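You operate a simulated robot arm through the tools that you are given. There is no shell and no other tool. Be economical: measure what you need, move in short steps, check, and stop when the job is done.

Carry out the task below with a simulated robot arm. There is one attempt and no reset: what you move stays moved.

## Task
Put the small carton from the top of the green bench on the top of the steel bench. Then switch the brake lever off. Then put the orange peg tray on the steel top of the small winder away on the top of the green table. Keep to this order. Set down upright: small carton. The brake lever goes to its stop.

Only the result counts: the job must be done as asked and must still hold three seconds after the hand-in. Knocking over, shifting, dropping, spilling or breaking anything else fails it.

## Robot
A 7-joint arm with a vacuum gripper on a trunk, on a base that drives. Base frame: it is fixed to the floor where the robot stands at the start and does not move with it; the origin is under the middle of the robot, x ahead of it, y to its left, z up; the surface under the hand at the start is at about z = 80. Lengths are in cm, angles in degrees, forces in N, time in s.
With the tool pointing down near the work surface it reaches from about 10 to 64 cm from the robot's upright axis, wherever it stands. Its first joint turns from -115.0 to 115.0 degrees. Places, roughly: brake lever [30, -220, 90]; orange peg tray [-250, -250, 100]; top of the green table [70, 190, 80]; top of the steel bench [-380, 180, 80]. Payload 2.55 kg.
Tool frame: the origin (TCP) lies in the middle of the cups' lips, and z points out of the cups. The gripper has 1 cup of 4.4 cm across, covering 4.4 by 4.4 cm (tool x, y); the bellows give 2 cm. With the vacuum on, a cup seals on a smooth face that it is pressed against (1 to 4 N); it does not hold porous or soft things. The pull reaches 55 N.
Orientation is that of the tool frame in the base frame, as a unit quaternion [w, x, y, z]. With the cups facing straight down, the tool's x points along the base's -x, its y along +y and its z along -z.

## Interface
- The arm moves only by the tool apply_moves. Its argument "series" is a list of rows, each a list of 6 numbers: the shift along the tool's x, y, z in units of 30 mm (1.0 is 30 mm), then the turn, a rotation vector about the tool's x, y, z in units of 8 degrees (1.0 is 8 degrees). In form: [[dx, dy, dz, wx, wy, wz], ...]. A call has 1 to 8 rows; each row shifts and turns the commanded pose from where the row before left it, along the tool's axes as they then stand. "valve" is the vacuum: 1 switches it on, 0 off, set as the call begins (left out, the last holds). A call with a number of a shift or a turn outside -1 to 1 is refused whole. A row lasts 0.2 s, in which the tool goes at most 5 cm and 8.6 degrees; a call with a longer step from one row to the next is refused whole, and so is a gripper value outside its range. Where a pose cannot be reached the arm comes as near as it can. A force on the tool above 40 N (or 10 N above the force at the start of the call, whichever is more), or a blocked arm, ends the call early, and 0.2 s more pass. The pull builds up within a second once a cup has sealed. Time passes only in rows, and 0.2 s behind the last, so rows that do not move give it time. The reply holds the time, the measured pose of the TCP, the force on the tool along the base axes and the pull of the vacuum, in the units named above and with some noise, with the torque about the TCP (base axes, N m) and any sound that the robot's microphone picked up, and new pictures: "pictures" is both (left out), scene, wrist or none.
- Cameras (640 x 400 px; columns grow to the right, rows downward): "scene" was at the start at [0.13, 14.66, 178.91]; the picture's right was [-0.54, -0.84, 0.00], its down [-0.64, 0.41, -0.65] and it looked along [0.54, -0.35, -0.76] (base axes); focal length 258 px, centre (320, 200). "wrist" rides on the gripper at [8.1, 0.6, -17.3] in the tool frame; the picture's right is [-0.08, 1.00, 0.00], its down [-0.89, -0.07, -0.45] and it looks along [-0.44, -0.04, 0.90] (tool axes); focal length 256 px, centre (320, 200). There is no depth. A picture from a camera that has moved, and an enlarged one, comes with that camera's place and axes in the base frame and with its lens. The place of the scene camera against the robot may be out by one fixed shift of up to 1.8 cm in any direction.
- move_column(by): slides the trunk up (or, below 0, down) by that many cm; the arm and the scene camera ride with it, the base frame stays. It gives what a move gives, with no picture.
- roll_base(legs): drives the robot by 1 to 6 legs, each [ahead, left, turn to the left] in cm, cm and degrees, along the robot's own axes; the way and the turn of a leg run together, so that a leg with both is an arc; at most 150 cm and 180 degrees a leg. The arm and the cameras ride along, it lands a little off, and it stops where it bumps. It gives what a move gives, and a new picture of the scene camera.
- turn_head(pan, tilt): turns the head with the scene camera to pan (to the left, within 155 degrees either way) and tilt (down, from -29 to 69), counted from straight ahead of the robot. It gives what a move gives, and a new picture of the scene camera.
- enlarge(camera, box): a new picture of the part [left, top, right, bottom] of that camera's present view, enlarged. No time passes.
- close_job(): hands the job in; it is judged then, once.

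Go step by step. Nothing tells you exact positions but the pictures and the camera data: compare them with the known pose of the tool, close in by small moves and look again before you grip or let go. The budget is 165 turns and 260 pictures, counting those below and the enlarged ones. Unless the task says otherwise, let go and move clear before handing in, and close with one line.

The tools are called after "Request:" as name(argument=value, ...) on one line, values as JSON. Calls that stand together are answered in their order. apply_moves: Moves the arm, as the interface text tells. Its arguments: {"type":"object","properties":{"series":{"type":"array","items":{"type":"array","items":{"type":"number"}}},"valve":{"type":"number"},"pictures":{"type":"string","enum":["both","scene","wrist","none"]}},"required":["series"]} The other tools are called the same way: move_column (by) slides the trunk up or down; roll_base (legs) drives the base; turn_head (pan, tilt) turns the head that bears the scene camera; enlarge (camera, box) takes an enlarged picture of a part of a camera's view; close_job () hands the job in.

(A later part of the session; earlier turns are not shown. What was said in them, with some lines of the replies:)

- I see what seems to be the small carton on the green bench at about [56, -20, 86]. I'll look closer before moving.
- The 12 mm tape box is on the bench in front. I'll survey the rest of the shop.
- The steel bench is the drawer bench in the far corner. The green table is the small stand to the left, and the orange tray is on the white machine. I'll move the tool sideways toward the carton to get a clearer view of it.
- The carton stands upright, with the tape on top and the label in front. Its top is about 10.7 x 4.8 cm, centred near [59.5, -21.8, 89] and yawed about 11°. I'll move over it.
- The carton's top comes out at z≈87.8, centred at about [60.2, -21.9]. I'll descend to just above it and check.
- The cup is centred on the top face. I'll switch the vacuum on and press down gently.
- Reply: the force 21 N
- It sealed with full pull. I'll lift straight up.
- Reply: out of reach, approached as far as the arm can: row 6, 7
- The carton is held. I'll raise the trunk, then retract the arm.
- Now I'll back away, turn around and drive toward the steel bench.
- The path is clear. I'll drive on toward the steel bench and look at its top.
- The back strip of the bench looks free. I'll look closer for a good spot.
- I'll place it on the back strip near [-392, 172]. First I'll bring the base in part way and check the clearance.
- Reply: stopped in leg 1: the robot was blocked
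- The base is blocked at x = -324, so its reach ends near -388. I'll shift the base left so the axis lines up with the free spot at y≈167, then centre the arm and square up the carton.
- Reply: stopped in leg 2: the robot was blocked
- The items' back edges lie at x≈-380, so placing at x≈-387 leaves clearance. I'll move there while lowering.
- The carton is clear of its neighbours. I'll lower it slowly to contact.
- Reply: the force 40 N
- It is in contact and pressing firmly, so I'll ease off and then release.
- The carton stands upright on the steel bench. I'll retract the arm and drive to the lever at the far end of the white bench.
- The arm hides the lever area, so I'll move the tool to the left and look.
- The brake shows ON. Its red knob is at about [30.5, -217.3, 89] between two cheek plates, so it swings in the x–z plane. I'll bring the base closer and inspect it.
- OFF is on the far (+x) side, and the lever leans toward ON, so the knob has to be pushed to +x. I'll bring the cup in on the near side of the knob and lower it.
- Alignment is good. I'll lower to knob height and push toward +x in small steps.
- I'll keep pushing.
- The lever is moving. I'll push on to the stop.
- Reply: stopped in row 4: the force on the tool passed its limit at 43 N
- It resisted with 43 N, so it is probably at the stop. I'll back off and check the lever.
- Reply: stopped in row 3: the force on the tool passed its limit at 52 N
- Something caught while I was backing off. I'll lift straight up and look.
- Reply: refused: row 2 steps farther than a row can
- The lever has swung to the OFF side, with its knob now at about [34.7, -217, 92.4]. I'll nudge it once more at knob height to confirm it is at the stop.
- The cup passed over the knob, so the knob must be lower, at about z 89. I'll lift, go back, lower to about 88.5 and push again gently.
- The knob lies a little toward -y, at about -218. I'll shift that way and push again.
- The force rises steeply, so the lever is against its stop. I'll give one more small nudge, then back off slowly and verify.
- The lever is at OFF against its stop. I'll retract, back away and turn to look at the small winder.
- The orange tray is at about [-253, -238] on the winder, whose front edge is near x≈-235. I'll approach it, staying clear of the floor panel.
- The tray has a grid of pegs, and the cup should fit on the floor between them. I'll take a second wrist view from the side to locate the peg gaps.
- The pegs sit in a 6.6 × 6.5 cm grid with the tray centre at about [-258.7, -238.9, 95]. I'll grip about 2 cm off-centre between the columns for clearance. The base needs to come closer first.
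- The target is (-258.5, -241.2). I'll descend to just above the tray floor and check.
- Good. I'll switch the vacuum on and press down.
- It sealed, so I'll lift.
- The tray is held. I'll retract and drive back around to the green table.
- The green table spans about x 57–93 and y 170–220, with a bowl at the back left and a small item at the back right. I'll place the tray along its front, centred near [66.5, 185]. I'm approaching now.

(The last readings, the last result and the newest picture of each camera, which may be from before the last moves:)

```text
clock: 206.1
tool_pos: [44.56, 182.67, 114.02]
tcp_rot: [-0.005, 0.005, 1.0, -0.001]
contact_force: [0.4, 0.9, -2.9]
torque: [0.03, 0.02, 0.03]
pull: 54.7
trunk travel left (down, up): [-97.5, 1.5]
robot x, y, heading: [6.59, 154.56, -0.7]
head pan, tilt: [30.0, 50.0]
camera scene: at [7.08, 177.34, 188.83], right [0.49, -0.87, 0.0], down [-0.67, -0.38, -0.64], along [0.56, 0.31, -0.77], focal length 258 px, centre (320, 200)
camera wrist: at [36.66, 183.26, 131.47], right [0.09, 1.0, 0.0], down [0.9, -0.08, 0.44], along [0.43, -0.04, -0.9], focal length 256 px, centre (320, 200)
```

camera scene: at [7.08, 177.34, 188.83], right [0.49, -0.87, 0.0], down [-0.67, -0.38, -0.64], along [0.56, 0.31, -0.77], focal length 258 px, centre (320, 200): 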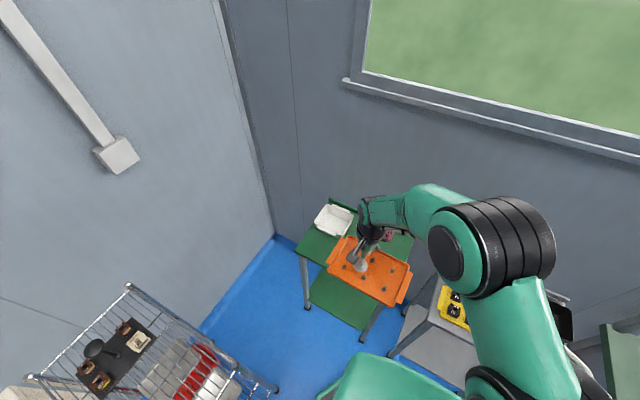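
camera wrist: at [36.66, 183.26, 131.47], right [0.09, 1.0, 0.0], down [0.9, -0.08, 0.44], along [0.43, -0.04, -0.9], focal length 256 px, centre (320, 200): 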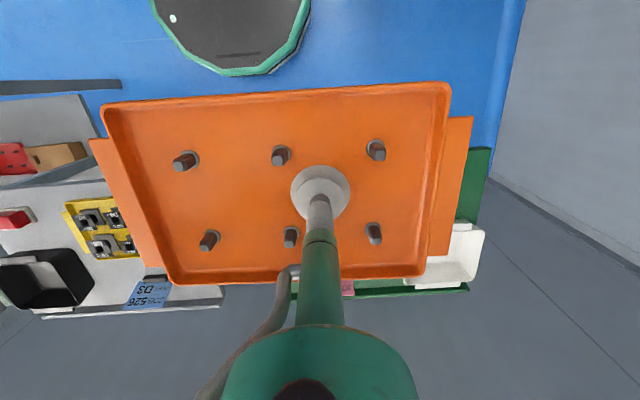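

Request:
roll_base(legs=[[12, 0, 0.7]])

Request:
enlarge(camera="scene", box=[270, 190, 430, 310])

Request:
apply_moves(series=[[0, 0, 0, 0, 0, 0]], pictures="wrist")

```text
clock: 207.3
tool_pos: [56.22, 182.77, 114.02]
tcp_rot: [-0.004, -0.001, 1.0, 0.0]
contact_force: [-0.4, -0.3, -1.7]
torque: [0.09, -0.05, 0.04]
pull: 54.9
trunk travel left (down, up): [-97.5, 1.5]
robot x, y, heading: [18.48, 154.03, -0.1]
head pan, tilt: [30.0, 50.0]
camera scene: at [18.83, 177.02, 188.86], right [0.5, -0.87, 0.0], down [-0.66, -0.38, -0.64], along [0.56, 0.32, -0.77], focal length 258 px, centre (320, 200)
```

scene: 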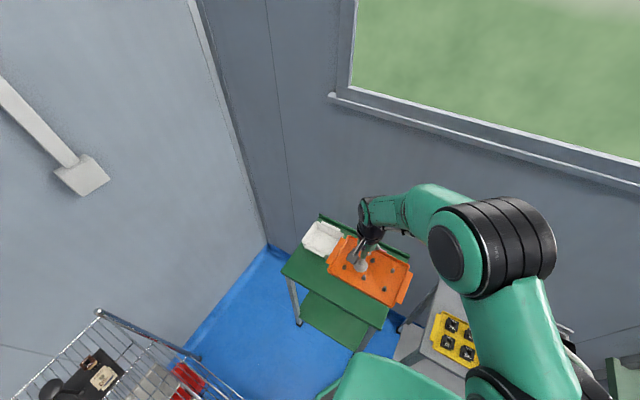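

```text
3.33 times, centred on (350, 250) of scene
camera zoom: at [18.83, 177.02, 188.86], right [0.5, -0.87, 0.0], down [-0.66, -0.38, -0.64], along [0.56, 0.32, -0.77], focal length 860 px, centre (220, 33)
```

zoom: 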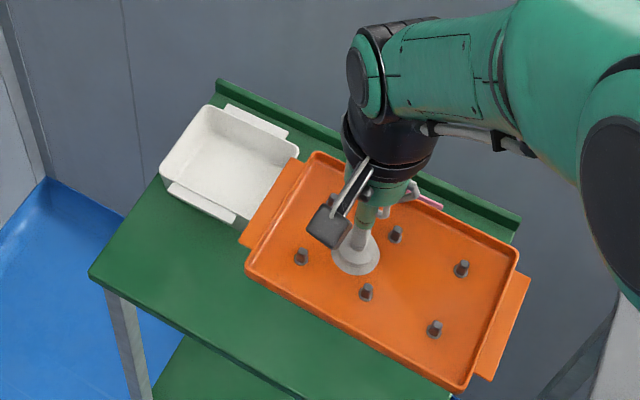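

```text
clock: 207.7
tool_pos: [56.18, 182.84, 114.05]
tcp_rot: [-0.004, 0.0, 1.0, 0.0]
contact_force: [0.5, 0.5, -2.3]
torque: [0.06, -0.03, 0.02]
pull: 54.9
trunk travel left (down, up): [-97.5, 1.5]
robot x, y, heading: [18.73, 154.67, -0.3]
head pan, tilt: [30.0, 50.0]
camera wrist: at [48.28, 183.32, 131.53], right [0.08, 1.0, 0.0], down [0.9, -0.07, 0.44], along [0.44, -0.03, -0.9], focal length 256 px, centre (320, 200)
```

wrist: 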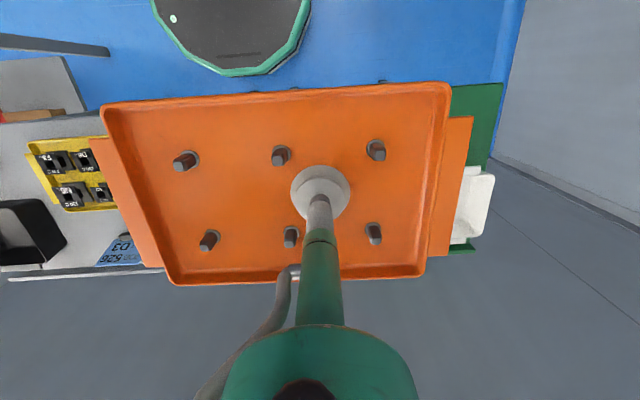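

Table z≈81 and its front edge is at x≈52.5; the bowl occupies y≥199. I'll centre the tray at (62.5, 184.5), which puts the TCP at (62.5, 186.9), and lower part way.

Request:
apply_moves(series=[[-0.7, 0.45, 0, 0, 0, 0], [-0.7, 0.45, 0, 0, 0, 0], [-0.7, 0.47, 0, 0, 0, 0], [0, 0, 1, 0, 0, 0], [0, 0, 1, 0, 0, 0], [0, 0, 1, 0, 0, 0], [0, 0, 1, 0, 0, 0], [0, 0, 1, 0, 0, 0]], pictures="both")

Request:
enlarge(camera="scene", box=[270, 190, 430, 330])

```text
clock: 209.5
tool_pos: [62.43, 186.78, 98.93]
tcp_rot: [-0.005, 0.0, 1.0, 0.001]
contact_force: [0.1, -0.1, -2.8]
torque: [0.08, -0.02, -0.01]
pull: 54.9
trunk travel left (down, up): [-97.5, 1.5]
robot x, y, heading: [18.32, 154.21, -0.2]
head pan, tilt: [30.0, 50.0]
camera scene: at [19.02, 177.1, 188.85], right [0.5, -0.87, 0.0], down [-0.66, -0.38, -0.64], along [0.56, 0.32, -0.77], focal length 258 px, centre (320, 200)
camera wrist: at [54.64, 187.34, 116.35], right [0.08, 1.0, 0.0], down [0.9, -0.07, 0.44], along [0.44, -0.03, -0.9], focal length 256 px, centre (320, 200)
```

scene: 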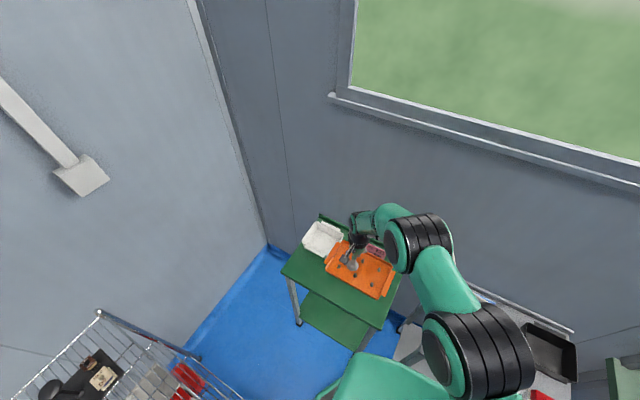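
wrist: 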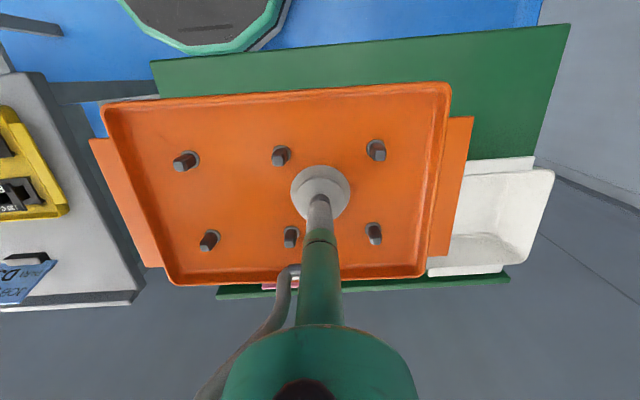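

```text
2.86 times, centred on (350, 260) of scene
camera zoom: at [19.02, 177.1, 188.85], right [0.5, -0.87, 0.0], down [-0.66, -0.38, -0.64], along [0.56, 0.32, -0.77], focal length 737 px, centre (234, 29)
```

zoom: 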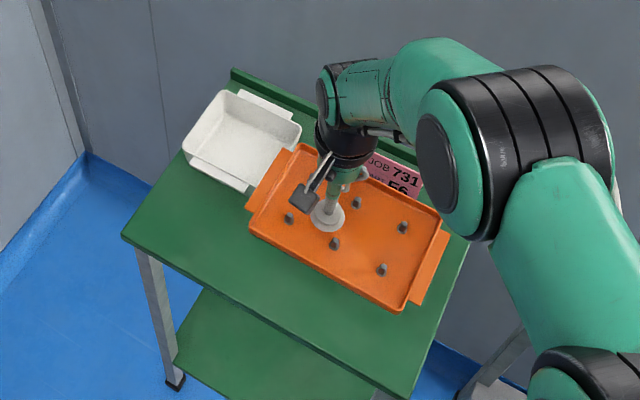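

The tray is clear of the bowl and the edges. I'll lower further.

Request:
apply_moves(series=[[0, -0.15, 1, 0, 0, 0], [0, 0, 1, 0, 0, 0], [0, 0, 1, 0, 0, 0], [0, 0, 1, 0, 0, 0], [0, 0, 0.5, 0, 0, 0], [0, 0, 0, 0, 0, 0]], pictures="both")

Request:
enlarge(camera="scene", box=[270, 190, 430, 330])

```text
clock: 210.9
tool_pos: [62.23, 186.4, 85.5]
tcp_rot: [-0.005, -0.001, 1.0, 0.001]
contact_force: [0.2, -0.6, -2.5]
torque: [0.08, 0.0, 0.0]
pull: 55.4
trunk travel left (down, up): [-97.5, 1.5]
robot x, y, heading: [18.8, 154.26, 0.3]
head pan, tilt: [30.0, 50.0]
camera scene: at [18.93, 177.04, 188.85], right [0.5, -0.87, 0.0], down [-0.66, -0.38, -0.64], along [0.56, 0.32, -0.77], focal length 258 px, centre (320, 200)
camera wrist: at [54.36, 187.0, 102.82], right [0.08, 1.0, 0.0], down [0.9, -0.07, 0.44], along [0.44, -0.03, -0.9], focal length 256 px, centre (320, 200)
```

scene: 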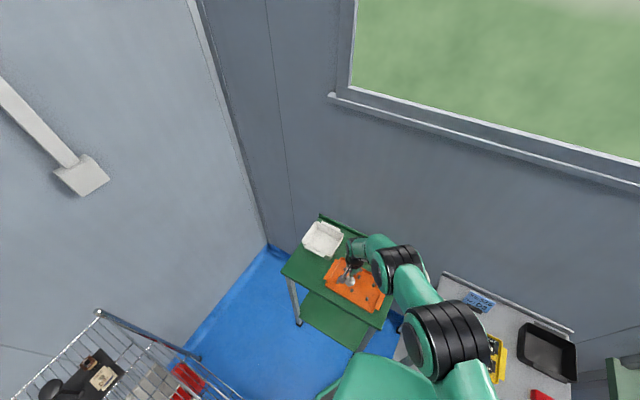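
wrist: 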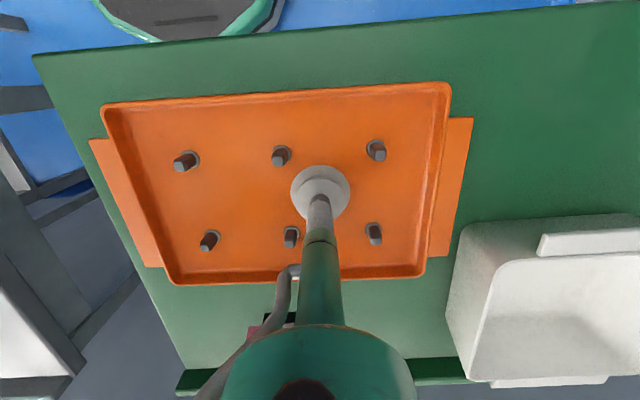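

```text
2.86 times, centred on (350, 260) of scene
camera zoom: at [18.93, 177.04, 188.85], right [0.5, -0.87, 0.0], down [-0.66, -0.38, -0.64], along [0.56, 0.32, -0.77], focal length 737 px, centre (234, 29)
```

zoom: 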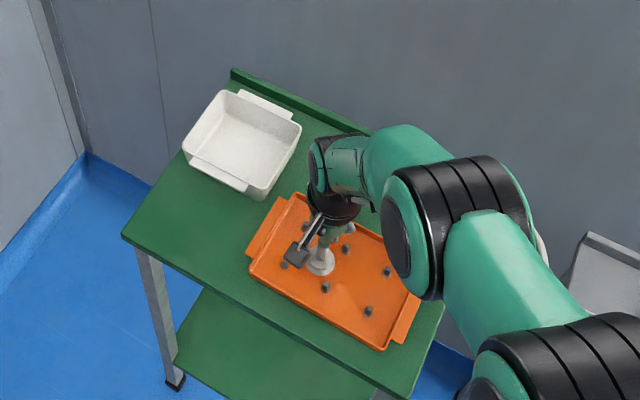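

The position is good. I'll lower slowly to contact.

Request:
apply_moves(series=[[0, 0, 0.3, 0, 0, 0], [0, 0, 0.3, 0, 0, 0], [0, 0, 0.2, 0, 0, 0], [0, 0, 0.1, 0, 0, 0], [0, 0, 0, 0, 0, 0]], pictures="none")

```text
clock: 211.6
tool_pos: [61.99, 186.19, 84.25]
tcp_rot: [-0.007, -0.001, 1.0, 0.0]
contact_force: [-13.3, -12.1, 31.6]
torque: [-0.11, -0.08, 0.0]
pull: 55.0
trunk travel left (down, up): [-97.5, 1.5]
robot x, y, heading: [18.53, 153.96, 0.0]
head pan, tilt: [30.0, 50.0]
stopped in row 3: the force on the tool passed its limit at 42 N (the readings are from after the stop); the commanded pose is now the measured one
```

Request:
apply_moves(series=[[0, 0, -0.1, 0, 0, 0], [0, 0, -0.05, 0, 0, 0], [0, 0, 0, 0, 0, 0]], pictures="wrist")

Request:
enlarge(camera="wrist", box=[60, 60, 500, 320])

Request:
enlarge(camera="scene", box=[320, 240, 410, 310])

```text
clock: 212.4
tool_pos: [61.99, 186.26, 84.17]
tcp_rot: [-0.006, -0.001, 1.0, -0.001]
contact_force: [-8.4, -4.3, -3.0]
torque: [0.03, -0.16, -0.03]
pull: 54.8
trunk travel left (down, up): [-97.5, 1.5]
robot x, y, heading: [18.51, 154.25, 0.3]
head pan, tilt: [30.0, 50.0]
camera wrist: at [54.2, 186.85, 101.6], right [0.08, 1.0, 0.0], down [0.9, -0.07, 0.43], along [0.43, -0.04, -0.9], focal length 256 px, centre (320, 200)
```

wrist: 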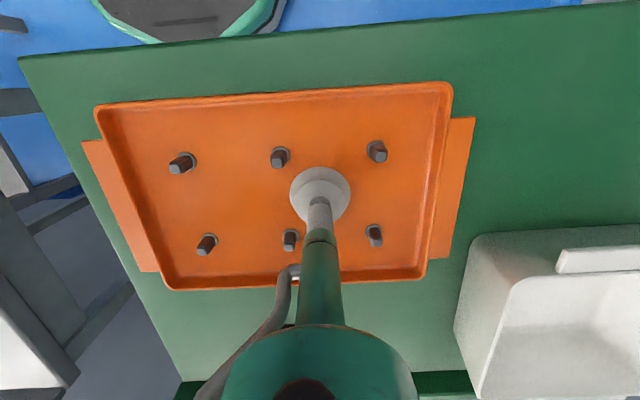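

```text
1.45 times, centred on (280, 190) of wrist
camera zoom: at [54.2, 186.85, 101.6], right [0.08, 1.0, 0.0], down [0.9, -0.07, 0.43], along [0.43, -0.04, -0.9], focal length 372 px, centre (378, 214)
```

zoom: 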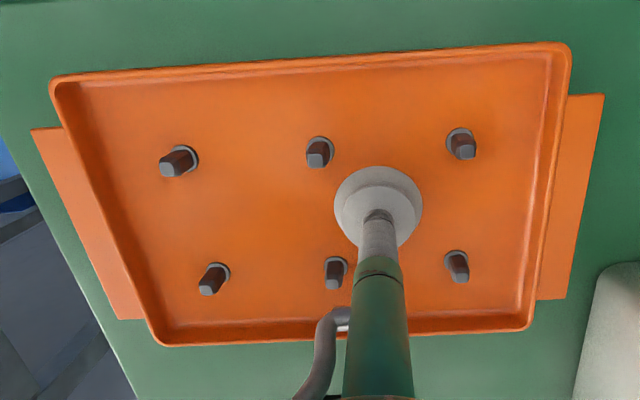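

```text
5.71 times, centred on (365, 275) of scene
camera zoom: at [18.69, 176.93, 188.84], right [0.5, -0.87, 0.0], down [-0.66, -0.38, -0.64], along [0.56, 0.32, -0.77], focal length 1473 px, centre (63, -229)
```

zoom: 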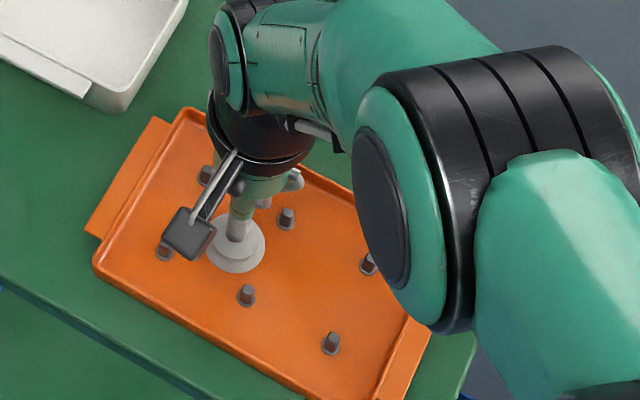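

The tray rests flat on the table. I'll release it.

Request:
apply_moves(series=[[0, 0, 0, 0, 0, 0], [0, 0, 0, 0, 0, 0], [0, 0, 0, 0, 0, 0], [0, 0, 0, 0, 0, 0], [0, 0, 0, 0, 0, 0], [0, 0, 0, 0, 0, 0]], valve=0, pictures="none")

Request:
apply_moves(series=[[0, 0, -0.2, 0, 0, 0], [0, 0, -0.3, 0, 0, 0], [0, 0, -0.6, 0, 0, 0], [0, 0, -1, 0, 0, 0], [0, 0, -1, 0, 0, 0], [0, 0, -1, 0, 0, 0], [0, 0, -1, 0, 0, 0]], pictures="both")

```text
clock: 213.8
tool_pos: [62.34, 186.46, 84.26]
tcp_rot: [-0.004, 0.0, 1.0, 0.0]
contact_force: [-0.6, -0.1, 0.6]
torque: [-0.02, 0.04, 0.0]
pull: 0.2
trunk travel left (down, up): [-97.5, 1.5]
robot x, y, heading: [18.6, 154.3, 0.1]
head pan, tilt: [30.0, 50.0]
```

```text
clock: 215.4
tool_pos: [62.22, 186.52, 99.74]
tcp_rot: [-0.005, -0.001, 1.0, 0.0]
contact_force: [0.3, -0.5, 0.0]
torque: [-0.01, -0.03, -0.01]
pull: 0.1
trunk travel left (down, up): [-97.5, 1.5]
robot x, y, heading: [18.69, 153.98, -0.1]
head pan, tilt: [30.0, 50.0]
camera scene: at [18.82, 176.96, 188.86], right [0.5, -0.87, 0.0], down [-0.66, -0.38, -0.64], along [0.56, 0.32, -0.77], focal length 258 px, centre (320, 200)
camera wrist: at [54.43, 187.08, 117.12], right [0.08, 1.0, 0.0], down [0.9, -0.07, 0.44], along [0.43, -0.03, -0.9], focal length 256 px, centre (320, 200)
```

scene: 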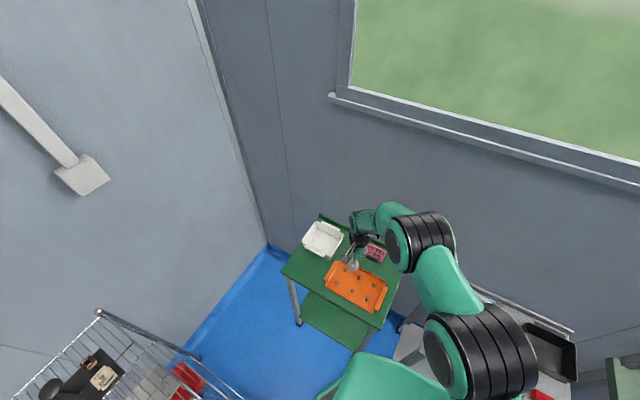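
wrist: 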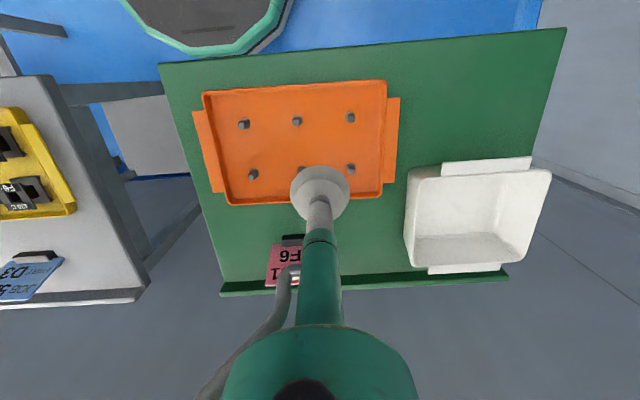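

The orange tray lies flat within the green table top, clear of everything. I'll retract the arm and back off before handing in.

Request:
apply_moves(series=[[0, 0, -1, 0, 0, 0], [0, 0, -1, 0, 0, 0], [0, 0, -1, 0, 0, 0], [0, 0, -1, 0, 0, 0], [1, 0, -0.3, 0, 0, 0], [1, 0, 0, 0, 0, 0], [1, 0, 0, 0, 0, 0]], pictures="none")

Request:
roll_base(legs=[[-30, 0, 0]])

Request:
enlarge(camera="scene", box=[270, 170, 470, 320])

```text
clock: 217.0
tool_pos: [53.48, 186.42, 112.55]
tcp_rot: [-0.004, -0.001, 1.0, 0.0]
contact_force: [0.2, -0.2, -0.4]
torque: [0.0, -0.04, -0.01]
pull: 0.2
trunk travel left (down, up): [-97.5, 1.5]
robot x, y, heading: [18.45, 154.54, 0.3]
head pan, tilt: [30.0, 50.0]
```

```text
clock: 219.0
tool_pos: [23.47, 186.47, 112.42]
tcp_rot: [-0.005, 0.0, 1.0, 0.0]
contact_force: [0.3, -0.5, -0.2]
torque: [0.0, 0.0, 0.0]
pull: 0.1
trunk travel left (down, up): [-97.5, 1.5]
robot x, y, heading: [-11.88, 154.0, -0.0]
head pan, tilt: [30.0, 50.0]
camera scene: at [-11.33, 177.06, 188.85], right [0.5, -0.87, 0.0], down [-0.66, -0.38, -0.64], along [0.56, 0.32, -0.77], focal length 258 px, centre (320, 200)
```

scene: 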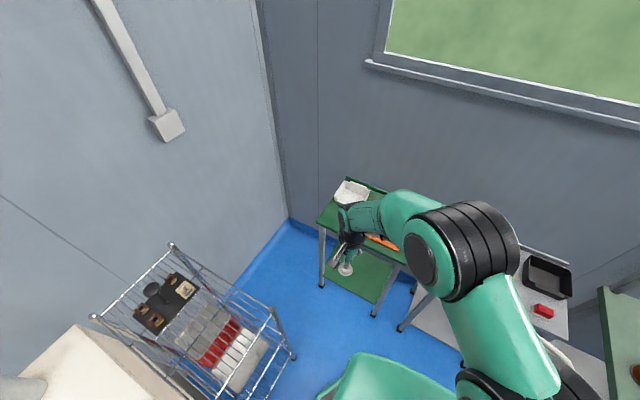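

```text
2.67 times, centred on (370, 245) of scene
camera zoom: at [-11.33, 177.06, 188.85], right [0.5, -0.87, 0.0], down [-0.66, -0.38, -0.64], along [0.56, 0.32, -0.77], focal length 688 px, centre (187, 80)
```

zoom: 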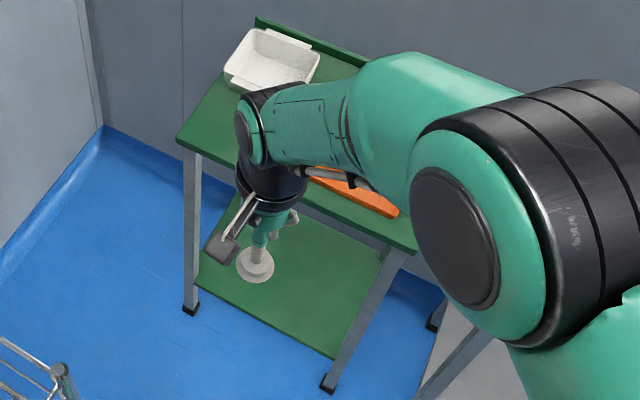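

All three parts of the job are done in the order asked, and the robot is clear of the table, so I'm handing in.

Request:
close_job()

```text
The job is handed in.
```

I did the three steps in the order you asked and handed the job in; it has not told me whether it passed. The small carton stands upright on the steel bench, the brake lever is at OFF against its stop, and the orange peg tray lies on the green table.
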